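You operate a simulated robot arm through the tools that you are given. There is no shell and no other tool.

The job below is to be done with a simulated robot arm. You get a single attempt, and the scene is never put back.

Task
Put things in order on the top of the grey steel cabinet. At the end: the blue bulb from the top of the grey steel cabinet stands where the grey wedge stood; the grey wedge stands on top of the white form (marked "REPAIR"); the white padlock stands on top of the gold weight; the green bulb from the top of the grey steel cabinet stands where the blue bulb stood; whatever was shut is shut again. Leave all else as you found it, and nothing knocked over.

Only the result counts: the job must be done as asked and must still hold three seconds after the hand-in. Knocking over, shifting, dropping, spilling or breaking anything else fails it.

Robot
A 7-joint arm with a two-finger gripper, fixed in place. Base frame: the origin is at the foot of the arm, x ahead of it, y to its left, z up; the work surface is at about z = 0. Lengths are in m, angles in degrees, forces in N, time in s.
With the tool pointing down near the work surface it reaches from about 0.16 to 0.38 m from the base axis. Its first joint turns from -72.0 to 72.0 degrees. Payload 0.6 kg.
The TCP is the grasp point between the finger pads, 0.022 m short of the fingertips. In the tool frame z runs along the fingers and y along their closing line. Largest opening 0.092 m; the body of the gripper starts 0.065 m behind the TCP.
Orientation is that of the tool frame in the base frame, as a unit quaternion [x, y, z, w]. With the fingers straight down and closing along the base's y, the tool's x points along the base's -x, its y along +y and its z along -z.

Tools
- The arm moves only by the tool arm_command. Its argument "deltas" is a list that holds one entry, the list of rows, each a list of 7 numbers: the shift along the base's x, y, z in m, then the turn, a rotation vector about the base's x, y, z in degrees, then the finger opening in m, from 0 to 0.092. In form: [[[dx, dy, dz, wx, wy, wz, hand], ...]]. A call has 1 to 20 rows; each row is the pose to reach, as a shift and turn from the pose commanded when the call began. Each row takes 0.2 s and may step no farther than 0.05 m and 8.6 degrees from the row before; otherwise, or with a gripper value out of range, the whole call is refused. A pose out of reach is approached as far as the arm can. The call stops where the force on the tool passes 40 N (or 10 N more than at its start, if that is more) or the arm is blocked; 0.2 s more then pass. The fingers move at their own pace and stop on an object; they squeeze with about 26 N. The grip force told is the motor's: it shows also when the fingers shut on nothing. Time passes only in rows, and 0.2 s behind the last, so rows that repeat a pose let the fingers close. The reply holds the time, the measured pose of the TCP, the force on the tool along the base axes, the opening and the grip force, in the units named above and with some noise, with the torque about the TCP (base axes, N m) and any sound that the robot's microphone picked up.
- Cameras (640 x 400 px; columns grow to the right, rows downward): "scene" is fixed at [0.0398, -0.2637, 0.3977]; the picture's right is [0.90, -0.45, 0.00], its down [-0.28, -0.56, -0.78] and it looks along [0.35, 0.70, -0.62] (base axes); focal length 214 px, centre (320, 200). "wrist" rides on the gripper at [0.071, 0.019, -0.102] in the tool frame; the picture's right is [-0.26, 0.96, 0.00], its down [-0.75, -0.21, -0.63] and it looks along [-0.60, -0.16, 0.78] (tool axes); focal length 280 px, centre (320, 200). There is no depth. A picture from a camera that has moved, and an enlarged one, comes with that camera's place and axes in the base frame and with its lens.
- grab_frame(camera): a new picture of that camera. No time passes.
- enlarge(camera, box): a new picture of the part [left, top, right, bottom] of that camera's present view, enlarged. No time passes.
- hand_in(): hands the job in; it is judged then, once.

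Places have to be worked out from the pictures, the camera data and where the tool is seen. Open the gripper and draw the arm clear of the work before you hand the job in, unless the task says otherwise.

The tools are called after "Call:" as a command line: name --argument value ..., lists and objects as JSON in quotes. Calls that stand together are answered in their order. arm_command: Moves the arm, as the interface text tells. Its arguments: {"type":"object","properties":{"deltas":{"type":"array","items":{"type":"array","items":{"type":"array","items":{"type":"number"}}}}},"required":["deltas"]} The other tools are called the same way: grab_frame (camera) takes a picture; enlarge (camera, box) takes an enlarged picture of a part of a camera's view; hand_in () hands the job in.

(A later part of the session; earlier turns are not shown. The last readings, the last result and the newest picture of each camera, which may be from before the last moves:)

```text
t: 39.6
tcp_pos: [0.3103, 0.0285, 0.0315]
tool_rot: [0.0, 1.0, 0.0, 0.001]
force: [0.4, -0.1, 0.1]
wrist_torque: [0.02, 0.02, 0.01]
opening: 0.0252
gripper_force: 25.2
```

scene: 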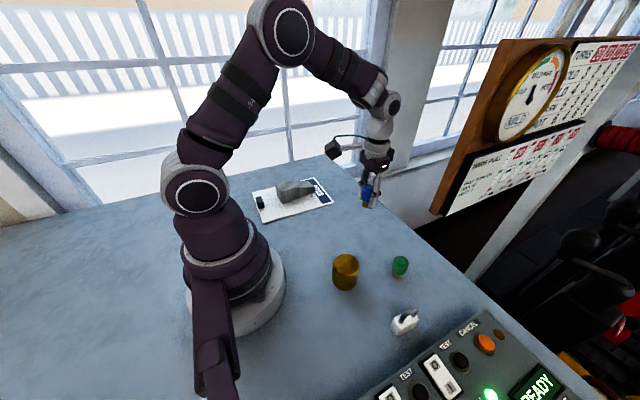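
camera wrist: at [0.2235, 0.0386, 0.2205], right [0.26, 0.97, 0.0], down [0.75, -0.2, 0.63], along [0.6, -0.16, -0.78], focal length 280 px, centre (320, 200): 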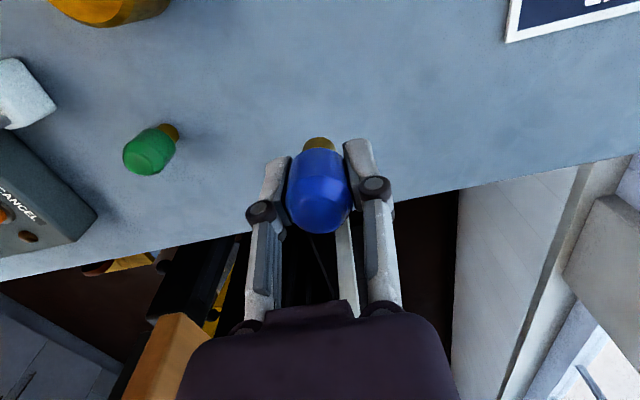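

Call:
arm_command --deltas '[[[0, 0, -0.0005, 0, 0, 0, 0.0], [0, 0, -0.001, 0, 0, 0, 0.0], [0, 0, -0.001, 0, 0, 0, 0.0]]]'

Call:
enlarge --camera "scene" --box '[350, 190, 400, 240]'

```text
t: 40.4
tcp_pos: [0.3088, 0.0286, 0.0314]
tool_rot: [0.0, 1.0, 0.0, 0.0]
force: [-0.4, 0.6, -0.3]
wrist_torque: [-0.01, -0.02, 0.01]
opening: 0.0251
gripper_force: 26.2
```

```text
8.00 times, centred on (375, 215) of scene
camera zoom: at [0.0398, -0.2637, 0.3977], right [0.9, -0.45, 0.0], down [-0.28, -0.56, -0.78], along [0.35, 0.7, -0.62], focal length 1716 px, centre (-120, 80)
```

zoom: 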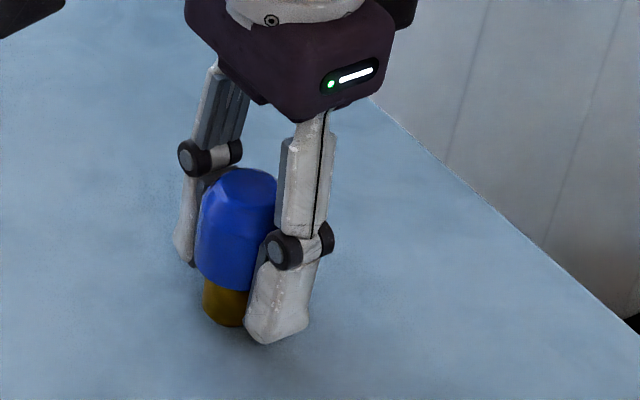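

Call:
arm_command --deltas '[[[0, 0, -0.0005, 0, 0, 0, 0.0], [0, 0, -0.001, 0, 0, 0, 0.0], [0, 0, -0.001, 0, 0, 0, 0.0]]]'

```text
t: 41.2
tcp_pos: [0.3092, 0.0281, 0.0313]
tool_rot: [0.0, 1.0, 0.002, 0.001]
force: [-1.4, 2.0, 18.5]
wrist_torque: [0.05, 0.08, 0.03]
opening: 0.0252
gripper_force: 26.3
```

Contact with 18 N. I'll ease up about 0.8 mm, release slowly, and withdraw.

Call:
arm_command --deltas '[[[0, 0, 0.0005, 0, 0, 0, 0.0], [0, 0, 0.0008, 0, 0, 0, 0.02], [0, 0, 0.0008, 0, 0, 0, 0.03], [0, 0, 0.0008, 0, 0, 0, 0.04], [0, 0, 0.0008, 0, 0, 0, 0.055], [0, 0, 0.0008, 0, 0, 0, 0.07], [0, 0, 0.0008, 0, 0, 0, 0.07], [0, 0, 0.015, 0, 0, 0, 0.07], [0, 0, 0.04, 0, 0, 0, 0.07], [0, 0, 0.08, 0, 0, 0, 0.07], [0, 0, 0.12, 0, 0, 0, 0.07], [0, 0, 0.12, 0, 0, 0, 0.07]]]'

Call:
enlarge --camera "scene" --box '[320, 190, 420, 290]'

Call:
grab_frame --camera "wrist"

```text
t: 43.8
tcp_pos: [0.3072, 0.0285, 0.1504]
tool_rot: [0.0, 1.0, 0.0, 0.0]
force: [-0.6, 0.4, 0.1]
wrist_torque: [0.03, 0.0, 0.02]
opening: 0.0698
gripper_force: 0.0
```

```text
4.00 times, centred on (370, 240) of scene
camera zoom: at [0.0398, -0.2637, 0.3977], right [0.9, -0.45, 0.0], down [-0.28, -0.56, -0.78], along [0.35, 0.7, -0.62], focal length 858 px, centre (120, 40)
```

zoom: 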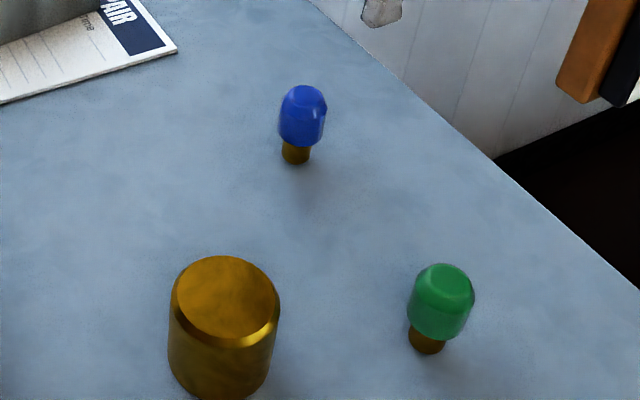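

```text
taken
camera wrist: at [0.2368, 0.0463, 0.2514], right [0.26, 0.96, 0.0], down [0.75, -0.21, 0.63], along [0.6, -0.16, -0.78], focal length 280 px, centre (320, 200)
```

wrist: 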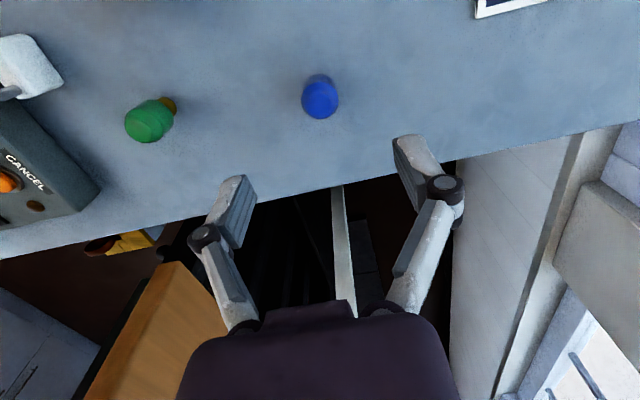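

The blue bulb stands upright at the wedge's former place. Next I move above the green bulb at about (0.290, -0.110) and look.

Call:
arm_command --deltas '[[[0, -0.03, 0, 0, 0, 0, 0.07], [-0.002, -0.065, -0.01, 0, 0, 0, 0.07], [-0.008, -0.1, -0.025, 0, 0, 0, 0.07], [-0.017, -0.1385, -0.045, 0, 0, 0, 0.07], [-0.017, -0.1385, -0.06, 0, 0, 0, 0.07], [-0.017, -0.1385, -0.06, 0, 0, 0, 0.07]]]'

Call:
grab_frame --camera "wrist"

Call:
enlarge --camera "scene" --box '[340, 210, 460, 330]'

```text
t: 45.2
tcp_pos: [0.2915, -0.1099, 0.089]
tool_rot: [0.0, 1.0, 0.0, 0.001]
force: [-0.4, -0.6, 0.2]
wrist_torque: [-0.01, 0.01, 0.03]
opening: 0.0699
gripper_force: 0.1
```

```text
taken
camera wrist: at [0.2203, -0.0918, 0.1902], right [0.26, 0.96, 0.0], down [0.75, -0.2, 0.63], along [0.6, -0.16, -0.78], focal length 280 px, centre (320, 200)
```

wrist: 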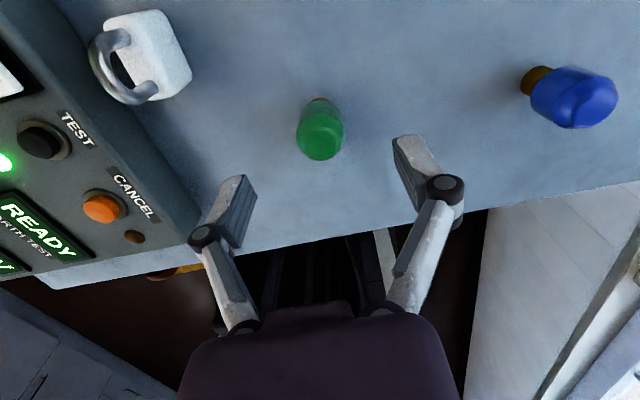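

```text
3.33 times, centred on (400, 270) of scene
camera zoom: at [0.0398, -0.2637, 0.3977], right [0.9, -0.45, 0.0], down [-0.28, -0.56, -0.78], along [0.35, 0.7, -0.62], focal length 715 px, centre (53, -33)
```

zoom: 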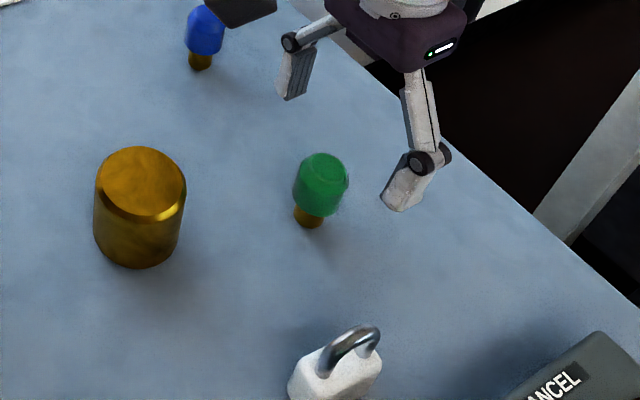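

The picture matches the blue-bulb hover almost exactly, so the green bulb is at about (0.2915, -0.111). I'll descend the same way.

Call:
arm_command --deltas '[[[0, -0.001, -0.015, 0, 0, 0, 0.07], [0, -0.001, -0.03, 0, 0, 0, 0.07], [0, -0.001, -0.045, 0, 0, 0, 0.07], [0, -0.001, -0.058, 0, 0, 0, 0.07], [0, -0.001, -0.058, 0, 0, 0, 0.07]]]'

Call:
grab_frame --camera "wrist"

```text
t: 46.4
tcp_pos: [0.2917, -0.1099, 0.0318]
tool_rot: [0.0, 1.0, 0.0, 0.0]
force: [-0.5, 0.5, -0.7]
wrist_torque: [-0.04, -0.03, -0.04]
opening: 0.0698
gripper_force: 0.1
```

```text
taken
camera wrist: at [0.2213, -0.0918, 0.1324], right [0.26, 0.96, 0.0], down [0.75, -0.21, 0.63], along [0.6, -0.16, -0.78], focal length 280 px, centre (320, 200)
```

wrist: 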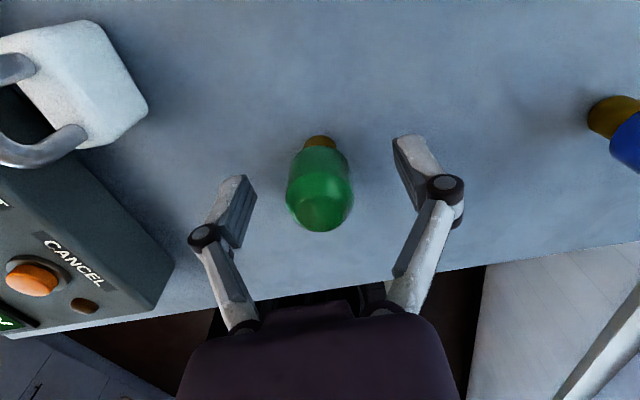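

The green bulb is centred between the fingers. Closing on it, then a slow lift.

Call:
arm_command --deltas '[[[0, 0, 0, 0, 0, 0, 0.05], [0, 0, 0, 0, 0, 0, 0.04], [0, 0, 0, 0, 0, 0, 0.034], [0, 0, 0, 0, 0, 0, 0.03], [0, 0, 0, 0, 0, 0, 0.02], [0, 0, 0, 0, 0, 0, 0.0], [0, 0, 0, 0, 0, 0, 0.0], [0, 0, 0, 0, 0, 0, 0.0]]]'

Call:
grab_frame --camera "wrist"

```text
t: 48.2
tcp_pos: [0.2919, -0.1111, 0.031]
tool_rot: [0.001, 1.0, 0.0, 0.0]
force: [0.1, 0.6, 3.2]
wrist_torque: [-0.01, 0.01, -0.03]
opening: 0.0249
gripper_force: 25.6
```

```text
taken
camera wrist: at [0.2213, -0.0918, 0.1326], right [0.26, 0.96, 0.0], down [0.75, -0.21, 0.63], along [0.6, -0.16, -0.78], focal length 280 px, centre (320, 200)
```

wrist: 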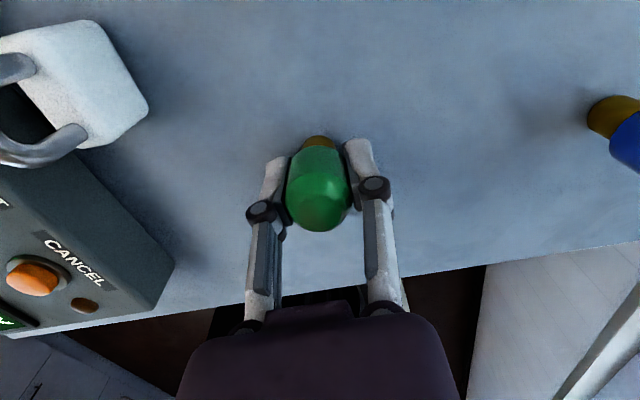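

Held at 0.0249. Lifting slowly to clear height.

Call:
arm_command --deltas '[[[0, 0, 0.001, 0, 0, 0, 0.0], [0, 0, 0.003, 0, 0, 0, 0.0], [0, 0, 0.006, 0, 0, 0, 0.0], [0, 0, 0.01, 0, 0, 0, 0.0], [0, 0, 0.016, 0, 0, 0, 0.0], [0, 0, 0.024, 0, 0, 0, 0.0], [0, 0, 0.034, 0, 0, 0, 0.0], [0, 0, 0.046, 0, 0, 0, 0.0], [0, 0, 0.058, 0, 0, 0, 0.0], [0, 0, 0.07, 0, 0, 0, 0.0], [0, 0, 0.078, 0, 0, 0, 0.0], [0, 0, 0.078, 0, 0, 0, 0.0]]]'

Call:
grab_frame --camera "wrist"

```text
t: 50.8
tcp_pos: [0.292, -0.1122, 0.1103]
tool_rot: [0.0, 1.0, 0.0, -0.001]
force: [0.0, 0.4, -0.6]
wrist_torque: [0.0, 0.01, 0.02]
opening: 0.0251
gripper_force: 25.4
```

```text
taken
camera wrist: at [0.2211, -0.0931, 0.2116], right [0.26, 0.96, 0.0], down [0.75, -0.21, 0.62], along [0.6, -0.16, -0.78], focal length 280 px, centre (320, 200)
```

wrist: 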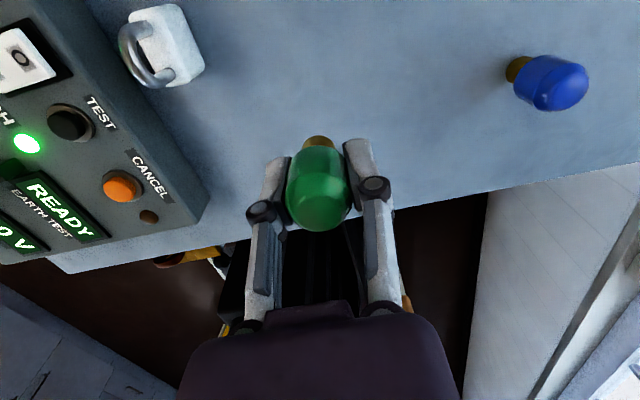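

Firm. I'll carry it to the blue bulb's former spot (0.091, -0.1315) at this height.

Call:
arm_command --deltas '[[[-0.005, -0.0005, 0, 0, 0, 0, 0.0], [-0.015, -0.0015, 0, 0, 0, 0, 0.0], [-0.028, -0.003, 0, 0, 0, 0, 0.0], [-0.042, -0.004, 0, 0, 0, 0, 0.0], [-0.056, -0.005, 0, 0, 0, 0, 0.0], [-0.07, -0.006, 0, 0, 0, 0, 0.0], [-0.084, -0.008, 0, 0, 0, 0, 0.0], [-0.098, -0.009, 0, 0, 0, 0, 0.0], [-0.112, -0.011, 0, 0, 0, 0, 0.0], [-0.126, -0.012, 0, 0, 0, 0, 0.0], [-0.14, -0.013, 0, 0, 0, 0, 0.0], [-0.154, -0.015, 0, 0, 0, 0, 0.0], [-0.168, -0.017, -0.005, 0, 0, 0, 0.0], [-0.182, -0.018, -0.01, 0, 0, 0, 0.0], [-0.193, -0.019, -0.018, 0, 0, 0, 0.0], [-0.2, -0.0195, -0.025, 0, 0, 0, 0.0], [-0.201, -0.0195, -0.03, 0, 0, 0, 0.0], [-0.201, -0.0195, -0.03, 0, 0, 0, 0.0]]]'

Call:
grab_frame --camera "wrist"

Call:
grab_frame --camera "scene"

```text
t: 54.6
tcp_pos: [0.0921, -0.1314, 0.0789]
tool_rot: [0.0, 1.0, 0.0, 0.001]
force: [0.3, 0.6, -0.7]
wrist_torque: [0.01, 0.02, 0.0]
opening: 0.0253
gripper_force: 25.5
```

```text
taken
camera wrist: at [0.0203, -0.1132, 0.1797], right [0.26, 0.96, 0.0], down [0.75, -0.21, 0.63], along [0.6, -0.16, -0.78], focal length 280 px, centre (320, 200)
```

wrist: 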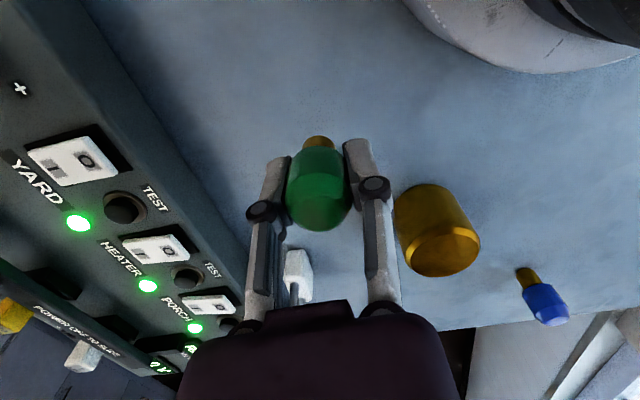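

```text
taken
```

scene: 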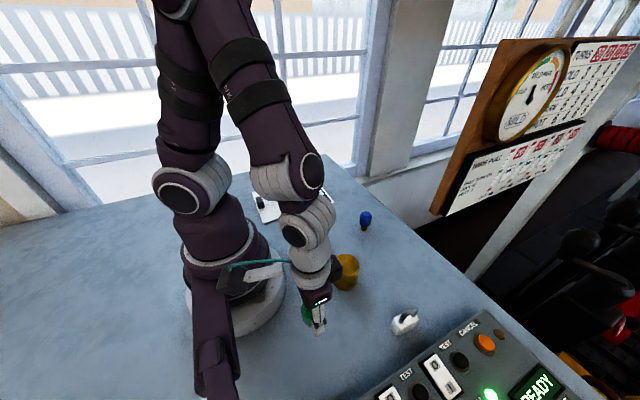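

The camera pose matches the blue pick pose in x and y. I'll lower to just above the table.

Call:
arm_command --deltas '[[[0, 0, -0.006, 0, 0, 0, 0.0], [0, 0, -0.016, 0, 0, 0, 0.0], [0, 0, -0.027, 0, 0, 0, 0.0], [0, 0, -0.036, 0, 0, 0, 0.0], [0, 0, -0.042, 0, 0, 0, 0.0], [0, 0, -0.044, 0, 0, 0, 0.0], [0, 0, -0.0455, 0, 0, 0, 0.0], [0, 0, -0.0455, 0, 0, 0, 0.0]]]'

Call:
grab_frame --camera "wrist"

```text
t: 56.4
tcp_pos: [0.0911, -0.1312, 0.0352]
tool_rot: [-0.001, 1.0, 0.0, 0.0]
force: [-0.4, -0.3, -0.2]
wrist_torque: [-0.01, 0.02, 0.0]
opening: 0.0253
gripper_force: 26.6
```

```text
taken
camera wrist: at [0.0206, -0.1134, 0.1362], right [0.26, 0.96, 0.0], down [0.75, -0.2, 0.63], along [0.6, -0.16, -0.78], focal length 280 px, centre (320, 200)
```

wrist: 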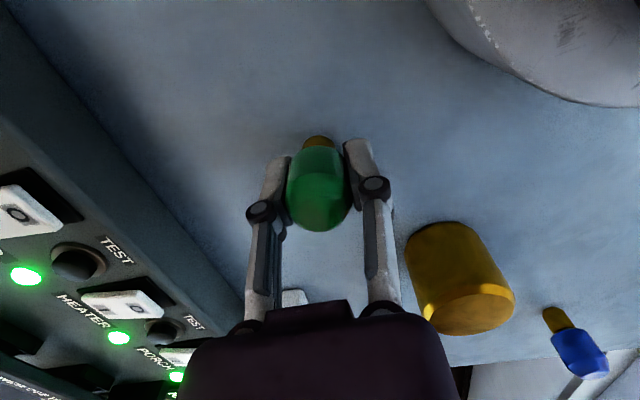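

Call:
arm_command --deltas '[[[0, 0, -0.0008, 0, 0, 0, 0.0], [0, 0, -0.0016, 0, 0, 0, 0.0], [0, 0, -0.0024, 0, 0, 0, 0.0], [0, 0, -0.003, 0, 0, 0, 0.0], [0, 0, -0.003, 0, 0, 0, 0.0]]]'

```text
t: 57.6
tcp_pos: [0.091, -0.1318, 0.0323]
tool_rot: [-0.001, 1.0, 0.0, 0.0]
force: [0.1, -0.4, 0.7]
wrist_torque: [-0.01, -0.01, -0.02]
opening: 0.0252
gripper_force: 26.0
```

No contact force yet; continuing in half-millimetre steps.

Call:
arm_command --deltas '[[[0, 0, -0.0005, 0, 0, 0, 0.0], [0, 0, -0.001, 0, 0, 0, 0.0], [0, 0, -0.001, 0, 0, 0, 0.0]]]'

```text
t: 58.4
tcp_pos: [0.0909, -0.131, 0.0318]
tool_rot: [0.001, 1.0, 0.0, 0.0]
force: [2.8, 1.7, 19.2]
wrist_torque: [0.01, -0.05, 0.01]
opening: 0.0251
gripper_force: 25.8
```

Contact (19 N). I'll ease up, release slowly and withdraw upward.

Call:
arm_command --deltas '[[[0, 0, 0.0005, 0, 0, 0, 0.0], [0, 0, 0.0008, 0, 0, 0, 0.02], [0, 0, 0.0008, 0, 0, 0, 0.03], [0, 0, 0.0008, 0, 0, 0, 0.04], [0, 0, 0.0008, 0, 0, 0, 0.055], [0, 0, 0.0008, 0, 0, 0, 0.07], [0, 0, 0.0008, 0, 0, 0, 0.07], [0, 0, 0.012, 0, 0, 0, 0.07], [0, 0, 0.03, 0, 0, 0, 0.07], [0, 0, 0.055, 0, 0, 0, 0.07], [0.005, 0, 0.08, 0, 0, 0, 0.07], [0.015, 0, 0.1, 0, 0, 0, 0.07], [0.015, 0, 0.1, 0, 0, 0, 0.07]]]'

Call:
grab_frame --camera "wrist"

Call:
enlarge --camera "scene" --box '[280, 270, 440, 360]'

```text
t: 61.2
tcp_pos: [0.1029, -0.1308, 0.1319]
tool_rot: [0.001, 1.0, 0.0, 0.0]
force: [0.1, 0.1, -0.5]
wrist_torque: [0.03, -0.04, 0.0]
opening: 0.0701
gripper_force: 0.0
```

```text
taken
camera wrist: at [0.0327, -0.1123, 0.2331], right [0.26, 0.96, 0.0], down [0.75, -0.21, 0.62], along [0.6, -0.16, -0.78], focal length 280 px, centre (320, 200)
```

wrist: 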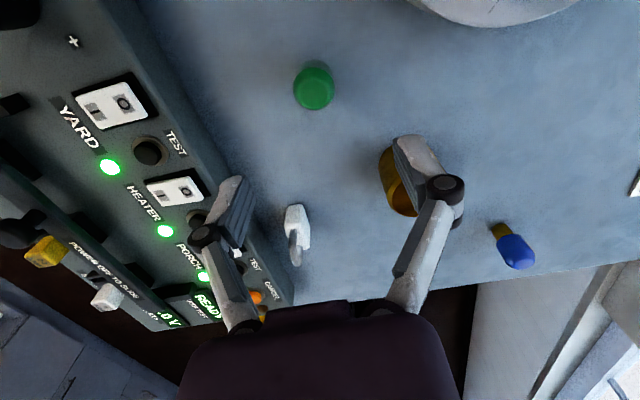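

```text
4.00 times, centred on (360, 315) of scene
camera zoom: at [0.0398, -0.2637, 0.3977], right [0.9, -0.45, 0.0], down [-0.28, -0.56, -0.78], along [0.35, 0.7, -0.62], focal length 858 px, centre (160, -260)
```

zoom: 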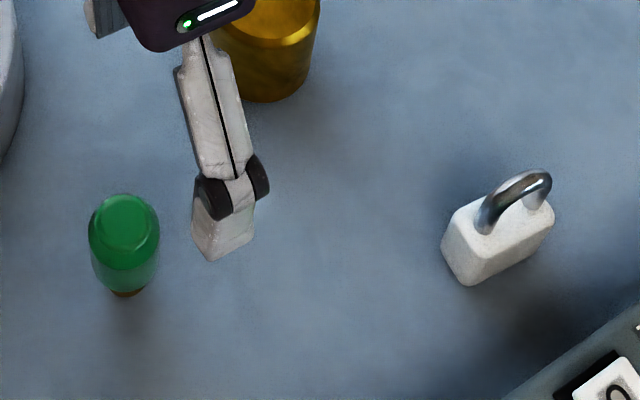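

The green bulb stands where the blue one stood. Next I look closely at the padlock and the weight before planning that pick.

Call:
enlarge --camera "scene" --box '[375, 295, 435, 345]'

Call:
arm_command --deltas '[[[0.02, 0.0, 0.03, 0, 0, 0, 0.07], [0.035, -0.01, 0.06, 0, 0, 0, 0.07], [0.05, -0.02, 0.08, 0, 0, 0, 0.07], [0.05, -0.02, 0.08, 0, 0, 0, 0.07]]]'

Call:
grab_frame --camera "wrist"

Call:
enlarge --camera "wrist" --box '[240, 60, 440, 200]'

```text
8.00 times, centred on (405, 320) of scene
camera zoom: at [0.0398, -0.2637, 0.3977], right [0.9, -0.45, 0.0], down [-0.28, -0.56, -0.78], along [0.35, 0.7, -0.62], focal length 1716 px, centre (-360, -760)
```

zoom: 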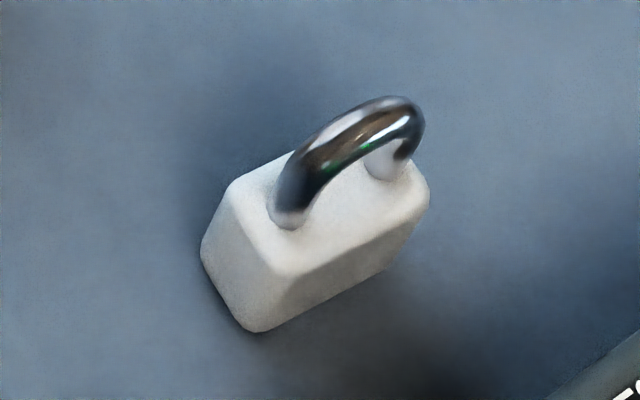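

```text
t: 62.2
tcp_pos: [0.1552, -0.1518, 0.2129]
tool_rot: [0.0, 1.0, 0.001, -0.001]
force: [-0.5, 0.5, 0.4]
wrist_torque: [0.03, -0.01, -0.04]
opening: 0.07
gripper_force: 0.2
```

```text
taken
camera wrist: at [0.0841, -0.133, 0.3136], right [0.26, 0.96, 0.0], down [0.75, -0.21, 0.63], along [0.6, -0.16, -0.78], focal length 280 px, centre (320, 200)
```

wrist: 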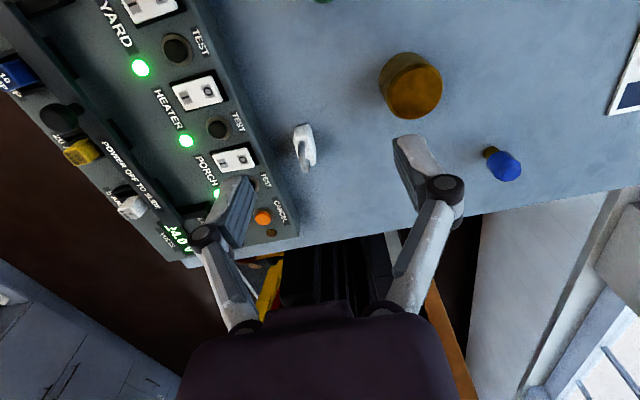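

```text
2.86 times, centred on (340, 130) of wrist
camera zoom: at [0.0841, -0.133, 0.3136], right [0.26, 0.96, 0.0], down [0.75, -0.21, 0.63], along [0.6, -0.16, -0.78], focal length 801 px, centre (263, 400)
```

zoom: 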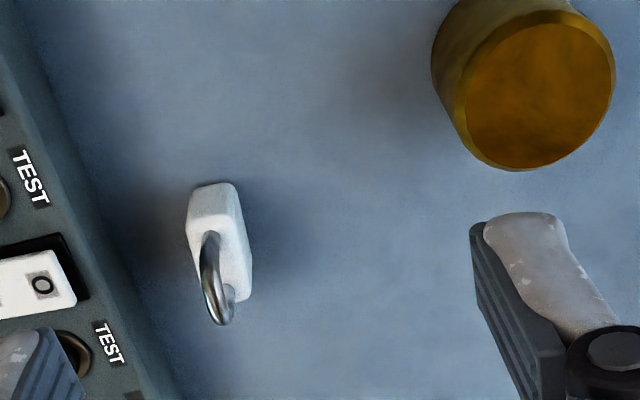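

The padlock body is about 0.042 × 0.02 × 0.026, centred near (0.235, -0.189), with its long axis about 5° clockwise of x and the shackle up. I'll hover above it with yaw -5° and a narrow opening to stay clear of the panel (edge y≈-0.242).

Call:
arm_command --deltas '[[[0.025, -0.012, -0.02, 0, 0, -1.5, 0.06], [0.05, -0.024, -0.045, 0, 0, -3, 0.05], [0.075, -0.035, -0.07, 0, 0, -4.5, 0.05], [0.08, -0.037, -0.095, 0, 0, -5, 0.05], [0.08, -0.037, -0.1, 0, 0, -5, 0.05], [0.08, -0.037, -0.1, 0, 0, -5, 0.05]]]'

Call:
grab_frame --camera "wrist"

Call:
enlarge --camera "scene" --box '[350, 230, 470, 350]'

```text
t: 63.6
tcp_pos: [0.2379, -0.1873, 0.1103]
tool_rot: [0.044, 0.999, 0.0, 0.0]
force: [0.0, -0.4, 0.7]
wrist_torque: [0.03, 0.0, -0.01]
opening: 0.0498
gripper_force: 0.1
```

```text
taken
camera wrist: at [0.1682, -0.1629, 0.2108], right [0.35, 0.94, 0.0], down [0.73, -0.27, 0.63], along [0.59, -0.22, -0.78], focal length 280 px, centre (320, 200)
```

wrist: 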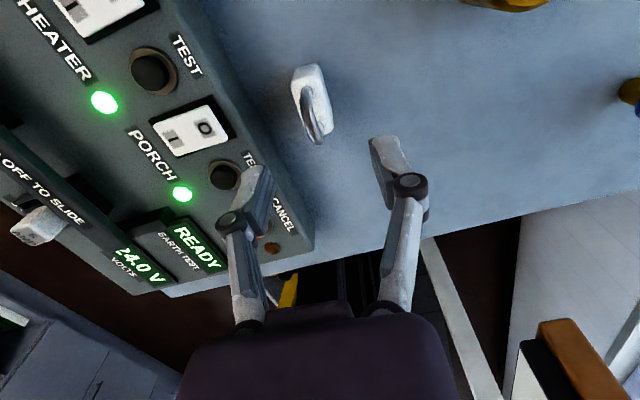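

```text
3.33 times, centred on (410, 290) of scene
camera zoom: at [0.0398, -0.2637, 0.3977], right [0.9, -0.45, 0.0], down [-0.28, -0.56, -0.78], along [0.35, 0.7, -0.62], focal length 715 px, centre (20, -100)
```

zoom: 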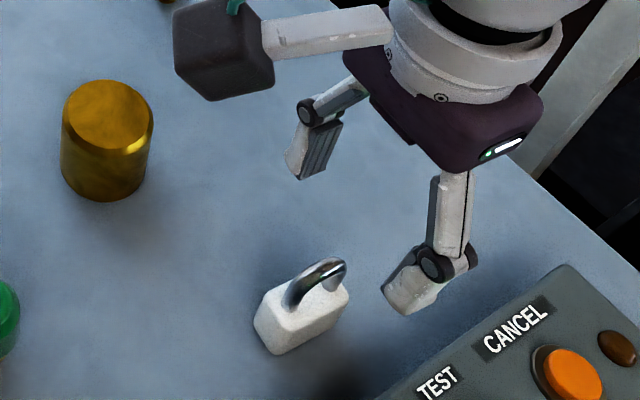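

Call:
enlarge --camera "wrist" --box '[260, 40, 380, 160]'

```text
3.33 times, centred on (320, 100) of wrist
camera zoom: at [0.1682, -0.1629, 0.2108], right [0.35, 0.94, 0.0], down [0.73, -0.27, 0.63], along [0.59, -0.22, -0.78], focal length 935 px, centre (320, 533)
```

zoom: 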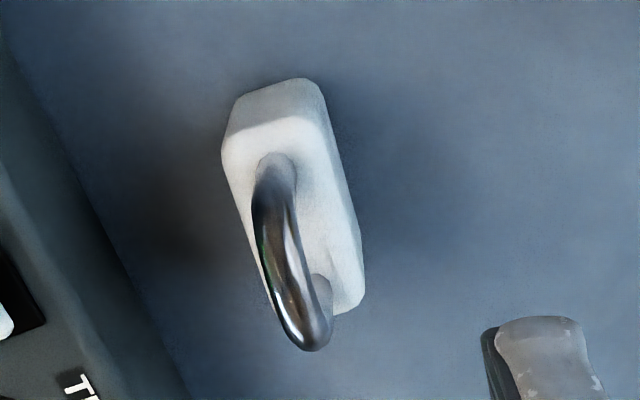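

Refined padlock centre: (0.232, -0.1885). I'll shift 5 mm back in x and descend to z≈0.025 around the body.

Call:
arm_command --deltas '[[[-0.005, -0.0005, -0.015, 0, 0, 0, 0.05], [-0.005, -0.0005, -0.03, 0, 0, 0, 0.05], [-0.005, -0.0005, -0.045, 0, 0, 0, 0.05], [-0.005, -0.0005, -0.06, 0, 0, 0, 0.05], [-0.005, -0.0005, -0.074, 0, 0, 0, 0.05], [-0.005, -0.0005, -0.084, 0, 0, 0, 0.05], [-0.005, -0.0005, -0.084, 0, 0, 0, 0.05]]]'

Call:
grab_frame --camera "wrist"

Call:
enlarge --camera "scene" --box '[350, 250, 470, 360]'

```text
t: 65.2
tcp_pos: [0.2303, -0.1885, 0.0283]
tool_rot: [0.044, 0.999, 0.0, 0.0]
force: [0.2, -0.3, -0.6]
wrist_torque: [-0.01, 0.01, -0.05]
opening: 0.0499
gripper_force: 0.1
```

```text
taken
camera wrist: at [0.162, -0.1644, 0.1289], right [0.35, 0.94, 0.0], down [0.73, -0.27, 0.62], along [0.59, -0.22, -0.78], focal length 280 px, centre (320, 200)
```

wrist: 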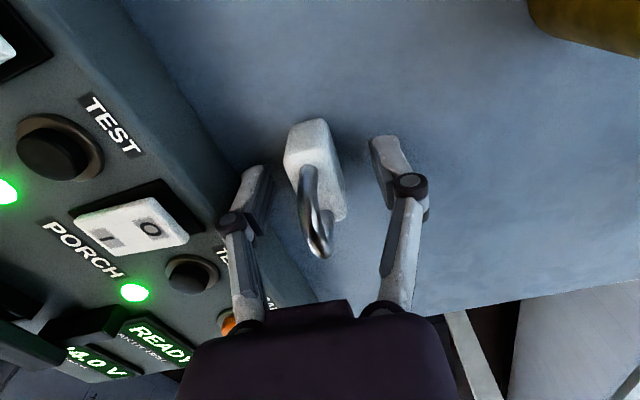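

```text
3.64 times, centred on (410, 305) of scene
camera zoom: at [0.0398, -0.2637, 0.3977], right [0.9, -0.45, 0.0], down [-0.28, -0.56, -0.78], along [0.35, 0.7, -0.62], focal length 780 px, centre (-7, -182)
```

zoom: 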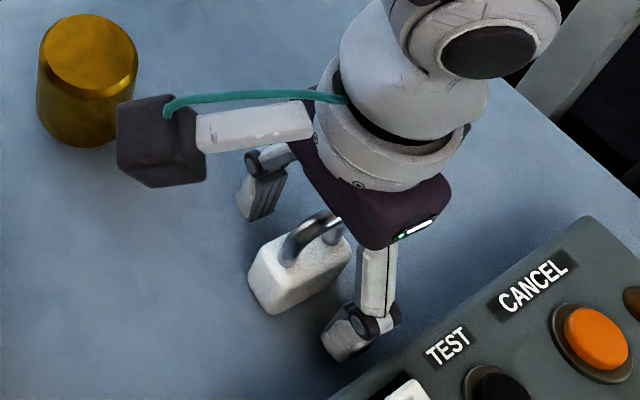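

The body sits between the fingers. I'll go 3 mm lower and close.

Call:
arm_command --deltas '[[[0, 0, -0.0015, 0, 0, 0, 0.05], [0, 0, -0.003, 0, 0, 0, 0.05], [0, 0, -0.003, 0, 0, 0, 0.035], [0, 0, -0.003, 0, 0, 0, 0.028], [0, 0, -0.003, 0, 0, 0, 0.023], [0, 0, -0.003, 0, 0, 0, 0.018], [0, 0, -0.003, 0, 0, 0, 0.0], [0, 0, -0.003, 0, 0, 0, 0.0], [0, 0, -0.003, 0, 0, 0, 0.0]]]'

Call:
grab_frame --camera "wrist"

```text
t: 67.2
tcp_pos: [0.2315, -0.1885, 0.024]
tool_rot: [0.044, 0.999, 0.0, 0.001]
force: [0.0, -0.5, 2.0]
wrist_torque: [-0.01, 0.01, -0.03]
opening: 0.0194
gripper_force: 25.8
```

```text
taken
camera wrist: at [0.1624, -0.1636, 0.1254], right [0.35, 0.94, 0.0], down [0.73, -0.27, 0.63], along [0.59, -0.22, -0.78], focal length 280 px, centre (320, 200)
```

wrist: 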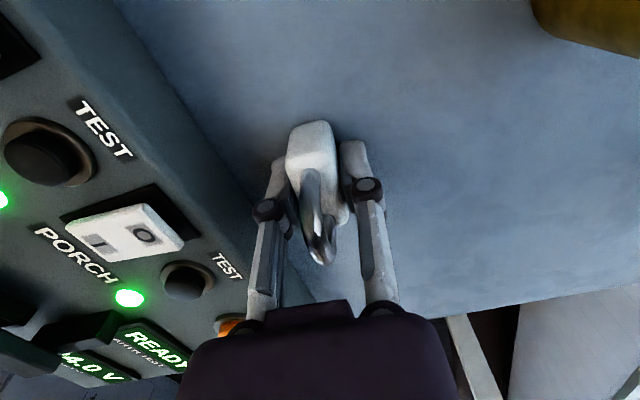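

Gripped at 0.0194 m. Slow lift.

Call:
arm_command --deltas '[[[0, 0, 0.001, 0, 0, 0, 0.0], [0, 0, 0.003, 0, 0, 0, 0.0], [0, 0, 0.006, 0, 0, 0, 0.0], [0, 0, 0.01, 0, 0, 0, 0.0], [0, 0, 0.016, 0, 0, 0, 0.0], [0, 0, 0.024, 0, 0, 0, 0.0], [0, 0, 0.034, 0, 0, 0, 0.0], [0, 0, 0.046, 0, 0, 0, 0.0], [0, 0, 0.058, 0, 0, 0, 0.0], [0, 0, 0.07, 0, 0, 0, 0.0], [0, 0, 0.082, 0, 0, 0, 0.0], [0, 0, 0.092, 0, 0, 0, 0.0], [0, 0, 0.1, 0, 0, 0, 0.0], [0, 0, 0.1, 0, 0, 0, 0.0]]]'

Call:
grab_frame --camera "wrist"

Call:
enlarge --camera "scene" --box '[310, 210, 470, 350]'

```text
t: 70.2
tcp_pos: [0.231, -0.1883, 0.1232]
tool_rot: [0.044, 0.999, 0.0, -0.001]
force: [0.2, -0.2, -1.6]
wrist_torque: [0.03, -0.02, -0.02]
opening: 0.0197
gripper_force: 25.2
```

```text
taken
camera wrist: at [0.1622, -0.1639, 0.2245], right [0.35, 0.94, 0.0], down [0.73, -0.27, 0.63], along [0.59, -0.22, -0.78], focal length 280 px, centre (320, 200)
```

wrist: 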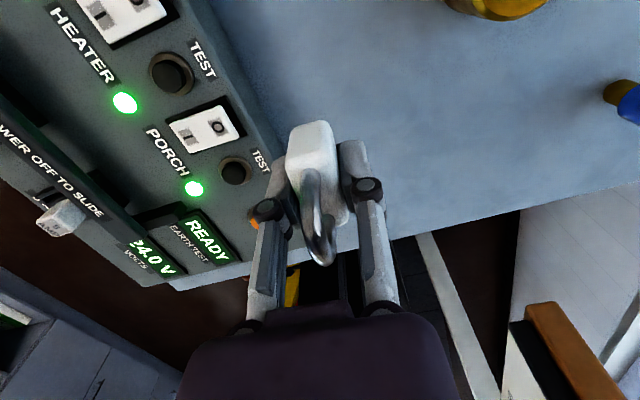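

```text
2.86 times, centred on (390, 280) of scene
camera zoom: at [0.0398, -0.2637, 0.3977], right [0.9, -0.45, 0.0], down [-0.28, -0.56, -0.78], along [0.35, 0.7, -0.62], focal length 613 px, centre (120, -29)
```

zoom: 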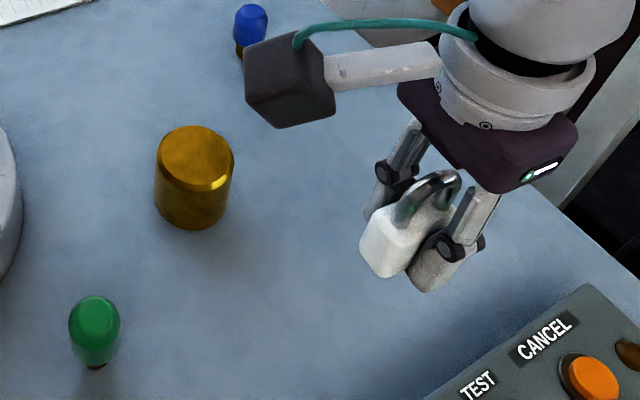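

Held upright. I'll enlarge the wrist view to measure the padlock's offset relative to the TCP, and the weight from the scene camera.

Call:
enlarge --camera "wrist" --box '[260, 100, 400, 280]'

Call:
enlarge --camera "scene" --box '[320, 240, 380, 300]'

```text
2.22 times, centred on (330, 190) of wrist
camera zoom: at [0.1622, -0.1639, 0.2245], right [0.35, 0.94, 0.0], down [0.73, -0.27, 0.63], along [0.59, -0.22, -0.78], focal length 623 px, centre (298, 222)
```

zoom: 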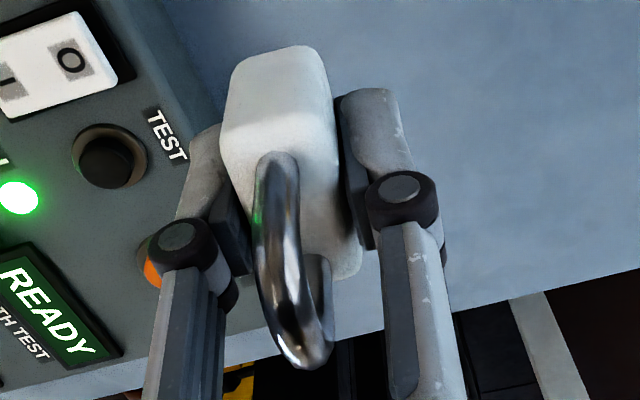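

```text
6.67 times, centred on (350, 270) of scene
camera zoom: at [0.0398, -0.2637, 0.3977], right [0.9, -0.45, 0.0], down [-0.28, -0.56, -0.78], along [0.35, 0.7, -0.62], focal length 1430 px, centre (120, -267)
```

zoom: 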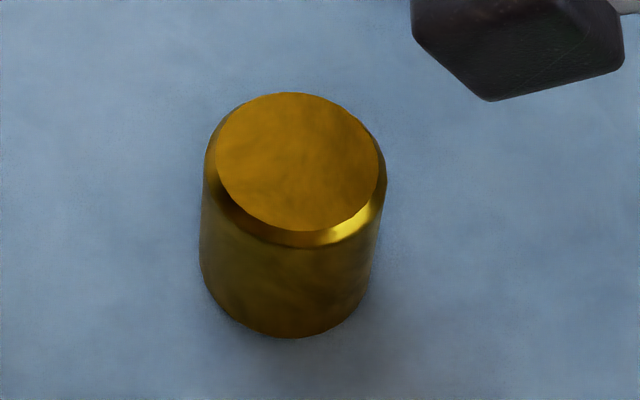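

The padlock's centre sits ~2.5 mm ahead of the TCP. The weight's top centre is about (0.190, -0.069, 0.051), flat diameter ~0.045. I'll carry the padlock above it (TCP 0.1875, -0.069).

Call:
arm_command --deltas '[[[-0.002, 0.006, 0, 0, 0, 0, 0.0], [-0.007, 0.019, 0, 0, 0, 0, 0.0], [-0.012, 0.033, 0, 0, 0, 0, 0.0], [-0.018, 0.048, 0, 0, 0, 0, 0.0], [-0.023, 0.063, 0, 0, 0, 0, 0.0], [-0.028, 0.078, 0, 0, 0, 0, 0.0], [-0.034, 0.093, 0, 0, 0, 0, 0.0], [-0.039, 0.107, 0, 0, 0, 0, 0.0], [-0.042, 0.115, 0, 0, 0, 0, 0.0], [-0.0435, 0.119, 0, 0, 0, 0, 0.0], [-0.0435, 0.119, 0, 0, 0, 0, 0.0]]]'

Call:
grab_frame --camera "wrist"

Call:
enlarge --camera "scene" --box '[280, 180, 420, 310]'

```text
t: 72.6
tcp_pos: [0.1891, -0.0713, 0.1237]
tool_rot: [0.044, 0.999, 0.0, 0.0]
force: [-0.3, 0.9, -1.3]
wrist_torque: [0.0, -0.02, 0.01]
opening: 0.0193
gripper_force: 26.3
```

```text
taken
camera wrist: at [0.1193, -0.0463, 0.2245], right [0.35, 0.94, 0.0], down [0.73, -0.27, 0.63], along [0.59, -0.22, -0.78], focal length 280 px, centre (320, 200)
```

wrist: 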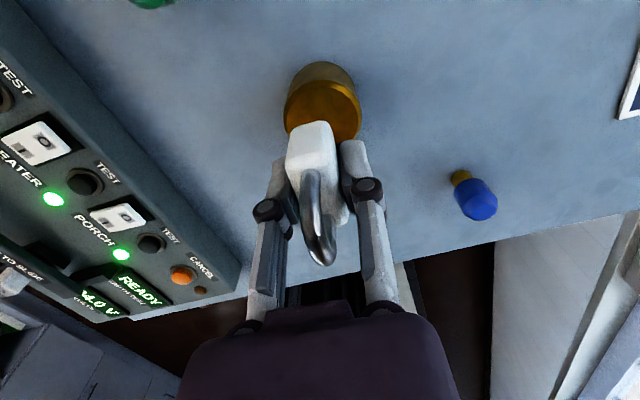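

```text
3.08 times, centred on (350, 245) of scene
camera zoom: at [0.0398, -0.2637, 0.3977], right [0.9, -0.45, 0.0], down [-0.28, -0.56, -0.78], along [0.35, 0.7, -0.62], focal length 660 px, centre (228, 62)
```

zoom: 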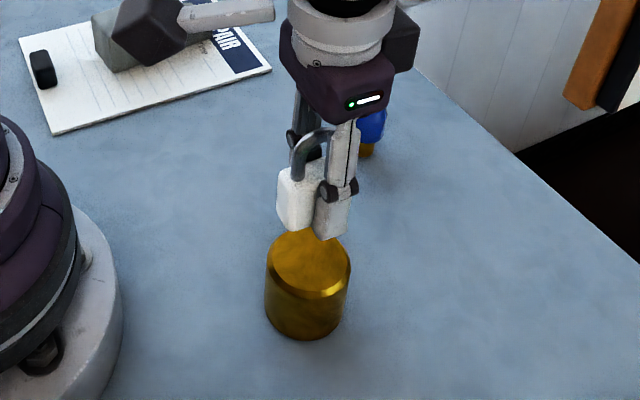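

Call:
enlarge --camera "wrist" --box '[260, 40, 390, 220]'

```text
2.22 times, centred on (325, 130) of wrist
camera zoom: at [0.1193, -0.0463, 0.2245], right [0.35, 0.94, 0.0], down [0.73, -0.27, 0.63], along [0.59, -0.22, -0.78], focal length 623 px, centre (309, 356)
```

zoom: 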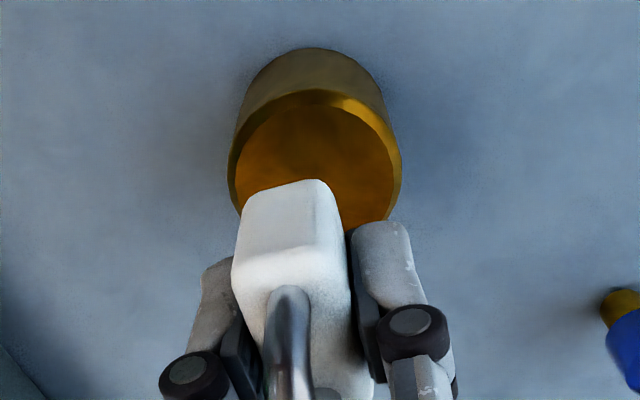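

The alignment check gives the weight centre at (0.190, -0.0694), so I need about (-1, +2) mm. I'll adjust and lower to just above the top.

Call:
arm_command --deltas '[[[-0.001, 0.002, 0, 0, 0, 0, 0.0], [-0.001, 0.002, -0.008, 0, 0, 0, 0.0], [-0.001, 0.002, -0.018, 0, 0, 0, 0.0], [-0.001, 0.002, -0.028, 0, 0, 0, 0.0], [-0.001, 0.002, -0.036, 0, 0, 0, 0.0], [-0.001, 0.002, -0.041, 0, 0, 0, 0.0], [-0.001, 0.002, -0.041, 0, 0, 0, 0.0]]]'

Call:
enlarge --camera "wrist" --box '[260, 40, 390, 220]'

Call:
enlarge --camera "scene" --box '[310, 220, 390, 300]'

```text
t: 74.2
tcp_pos: [0.1872, -0.0695, 0.0831]
tool_rot: [0.044, 0.999, 0.001, 0.0]
force: [-0.2, 0.5, -1.6]
wrist_torque: [0.0, 0.02, -0.01]
opening: 0.0192
gripper_force: 26.0
```

```text
2.22 times, centred on (325, 130) of wrist
camera zoom: at [0.118, -0.0439, 0.1845], right [0.35, 0.94, 0.0], down [0.73, -0.27, 0.63], along [0.59, -0.22, -0.78], focal length 623 px, centre (309, 356)
```

zoom: 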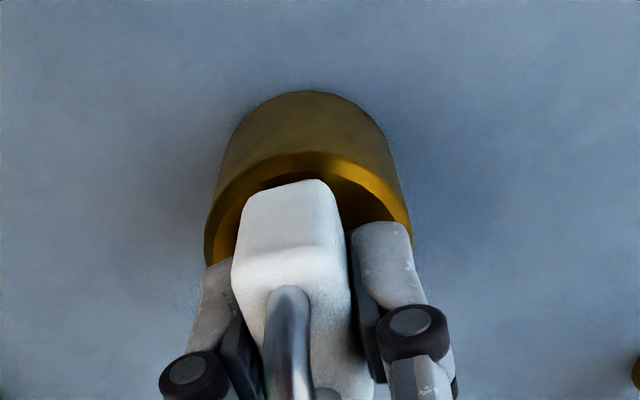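

```text
5.00 times, centred on (350, 260) of scene
camera zoom: at [0.0398, -0.2637, 0.3977], right [0.9, -0.45, 0.0], down [-0.28, -0.56, -0.78], along [0.35, 0.7, -0.62], focal length 1072 px, centre (170, -100)
```

zoom: 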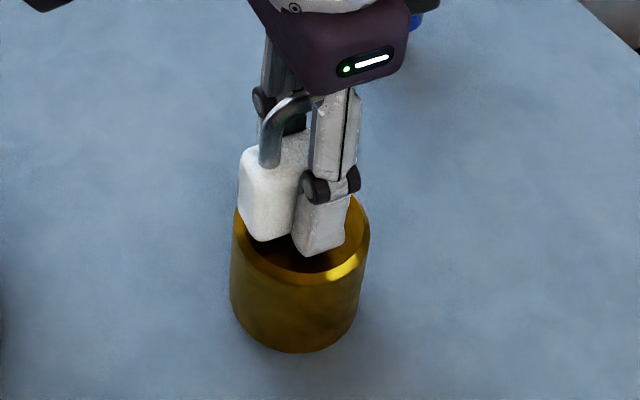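

Sideways centring is exact now. Lowering gently toward contact.

Call:
arm_command --deltas '[[[0, 0, -0.001, 0, 0, 0, 0.0], [0, 0, -0.002, 0, 0, 0, 0.0], [0, 0, -0.003, 0, 0, 0, 0.0], [0, 0, -0.004, 0, 0, 0, 0.0], [0, 0, -0.004, 0, 0, 0, 0.0]]]'

Call:
enlarge --camera "wrist" --box '[260, 40, 390, 220]'

Call:
enlarge --camera "scene" --box '[310, 220, 390, 300]'

```text
t: 75.4
tcp_pos: [0.1881, -0.0682, 0.0777]
tool_rot: [0.045, 0.999, 0.0, 0.0]
force: [0.4, 0.7, -1.5]
wrist_torque: [0.0, -0.01, 0.01]
opening: 0.0195
gripper_force: 25.9
```

```text
2.22 times, centred on (325, 130) of wrist
camera zoom: at [0.1181, -0.0433, 0.1794], right [0.35, 0.94, 0.0], down [0.73, -0.27, 0.63], along [0.59, -0.22, -0.78], focal length 623 px, centre (309, 356)
```

zoom: 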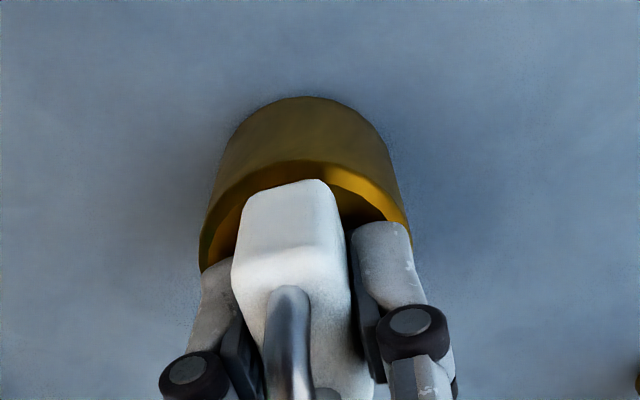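

```text
5.00 times, centred on (350, 260) of scene
camera zoom: at [0.0398, -0.2637, 0.3977], right [0.9, -0.45, 0.0], down [-0.28, -0.56, -0.78], along [0.35, 0.7, -0.62], focal length 1072 px, centre (170, -100)
```

zoom: 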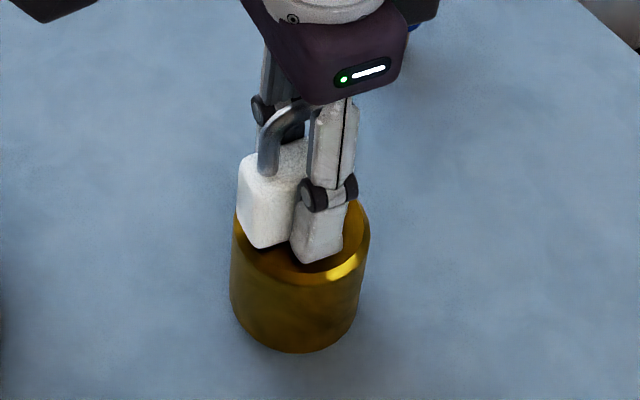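

Nearly in contact. I'll apply a 1 mm trim (+x, -y) and lower in half-millimetre steps until the force rises.

Call:
arm_command --deltas '[[[0.001, -0.0008, 0, 0, 0, 0, 0.0], [0.001, -0.0008, -0.0005, 0, 0, 0, 0.0], [0.001, -0.0008, -0.001, 0, 0, 0, 0.0], [0.001, -0.0008, -0.0015, 0, 0, 0, 0.0], [0.001, -0.0008, -0.0015, 0, 0, 0, 0.0]]]'

```text
t: 76.6
tcp_pos: [0.1878, -0.0688, 0.0786]
tool_rot: [0.043, 0.999, -0.001, 0.0]
force: [-4.5, 1.9, 21.5]
wrist_torque: [0.1, 0.14, 0.0]
opening: 0.0195
gripper_force: 26.0
```

Contact at 21 N. I'll check the seat before releasing.

Call:
enlarge --camera "scene" --box '[320, 235, 370, 285]'

Call:
enlarge --camera "wrist" --box '[260, 40, 390, 220]'

```text
8.00 times, centred on (345, 260) of scene
camera zoom: at [0.0397, -0.2637, 0.3977], right [0.9, -0.45, 0.0], down [-0.28, -0.56, -0.78], along [0.35, 0.7, -0.62], focal length 1716 px, centre (120, -280)
```

zoom: 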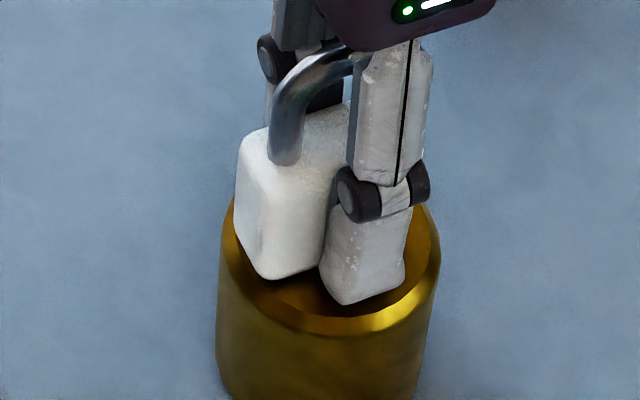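

```text
2.22 times, centred on (325, 130) of wrist
camera zoom: at [0.1193, -0.0446, 0.1791], right [0.35, 0.94, 0.0], down [0.73, -0.27, 0.63], along [0.59, -0.22, -0.78], focal length 623 px, centre (309, 356)
```

zoom: 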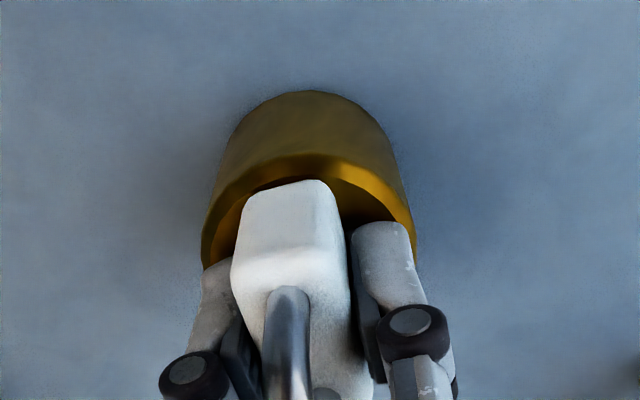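

The padlock base sits inside the flat top. I'll relieve the pressure, open slowly and withdraw straight up past the shackle.

Call:
arm_command --deltas '[[[0, 0, 0.0005, 0, 0, 0, 0.0], [0, 0, 0.001, 0, 0, 0, 0.0], [0, 0, 0.001, 0, 0, 0, 0.016], [0, 0, 0.001, 0, 0, 0, 0.021], [0, 0, 0.001, 0, 0, 0, 0.026], [0, 0, 0.001, 0, 0, 0, 0.034], [0, 0, 0.001, 0, 0, 0, 0.045], [0, 0, 0.001, 0, 0, 0, 0.055], [0, 0, 0.001, 0, 0, 0, 0.055]]]'

Call:
enlarge --camera "scene" --box '[310, 220, 390, 300]'

Call:
grab_frame --camera "wrist"

```text
t: 78.6
tcp_pos: [0.188, -0.0692, 0.0785]
tool_rot: [0.044, 0.999, 0.0, -0.001]
force: [0.0, 0.0, 1.5]
wrist_torque: [-0.03, -0.02, 0.0]
opening: 0.0551
gripper_force: 0.0
```

```text
5.00 times, centred on (350, 260) of scene
camera zoom: at [0.0398, -0.2637, 0.3977], right [0.9, -0.45, 0.0], down [-0.28, -0.56, -0.78], along [0.35, 0.7, -0.62], focal length 1072 px, centre (170, -100)
```

zoom: 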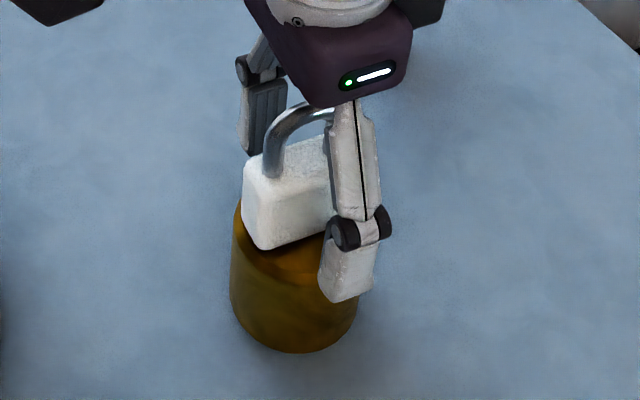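

```text
taken
camera wrist: at [0.119, -0.0447, 0.179], right [0.35, 0.94, 0.0], down [0.73, -0.27, 0.63], along [0.59, -0.22, -0.78], focal length 280 px, centre (320, 200)
```

wrist: 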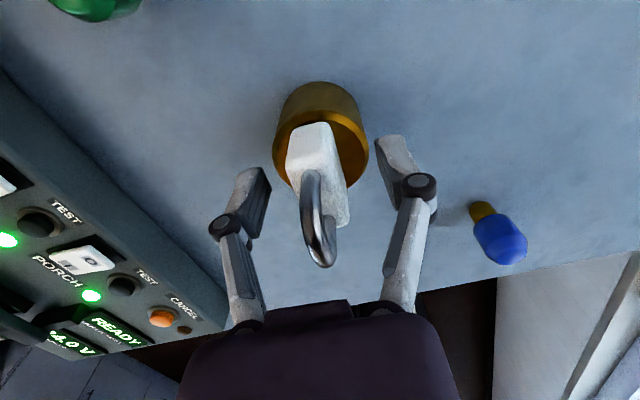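

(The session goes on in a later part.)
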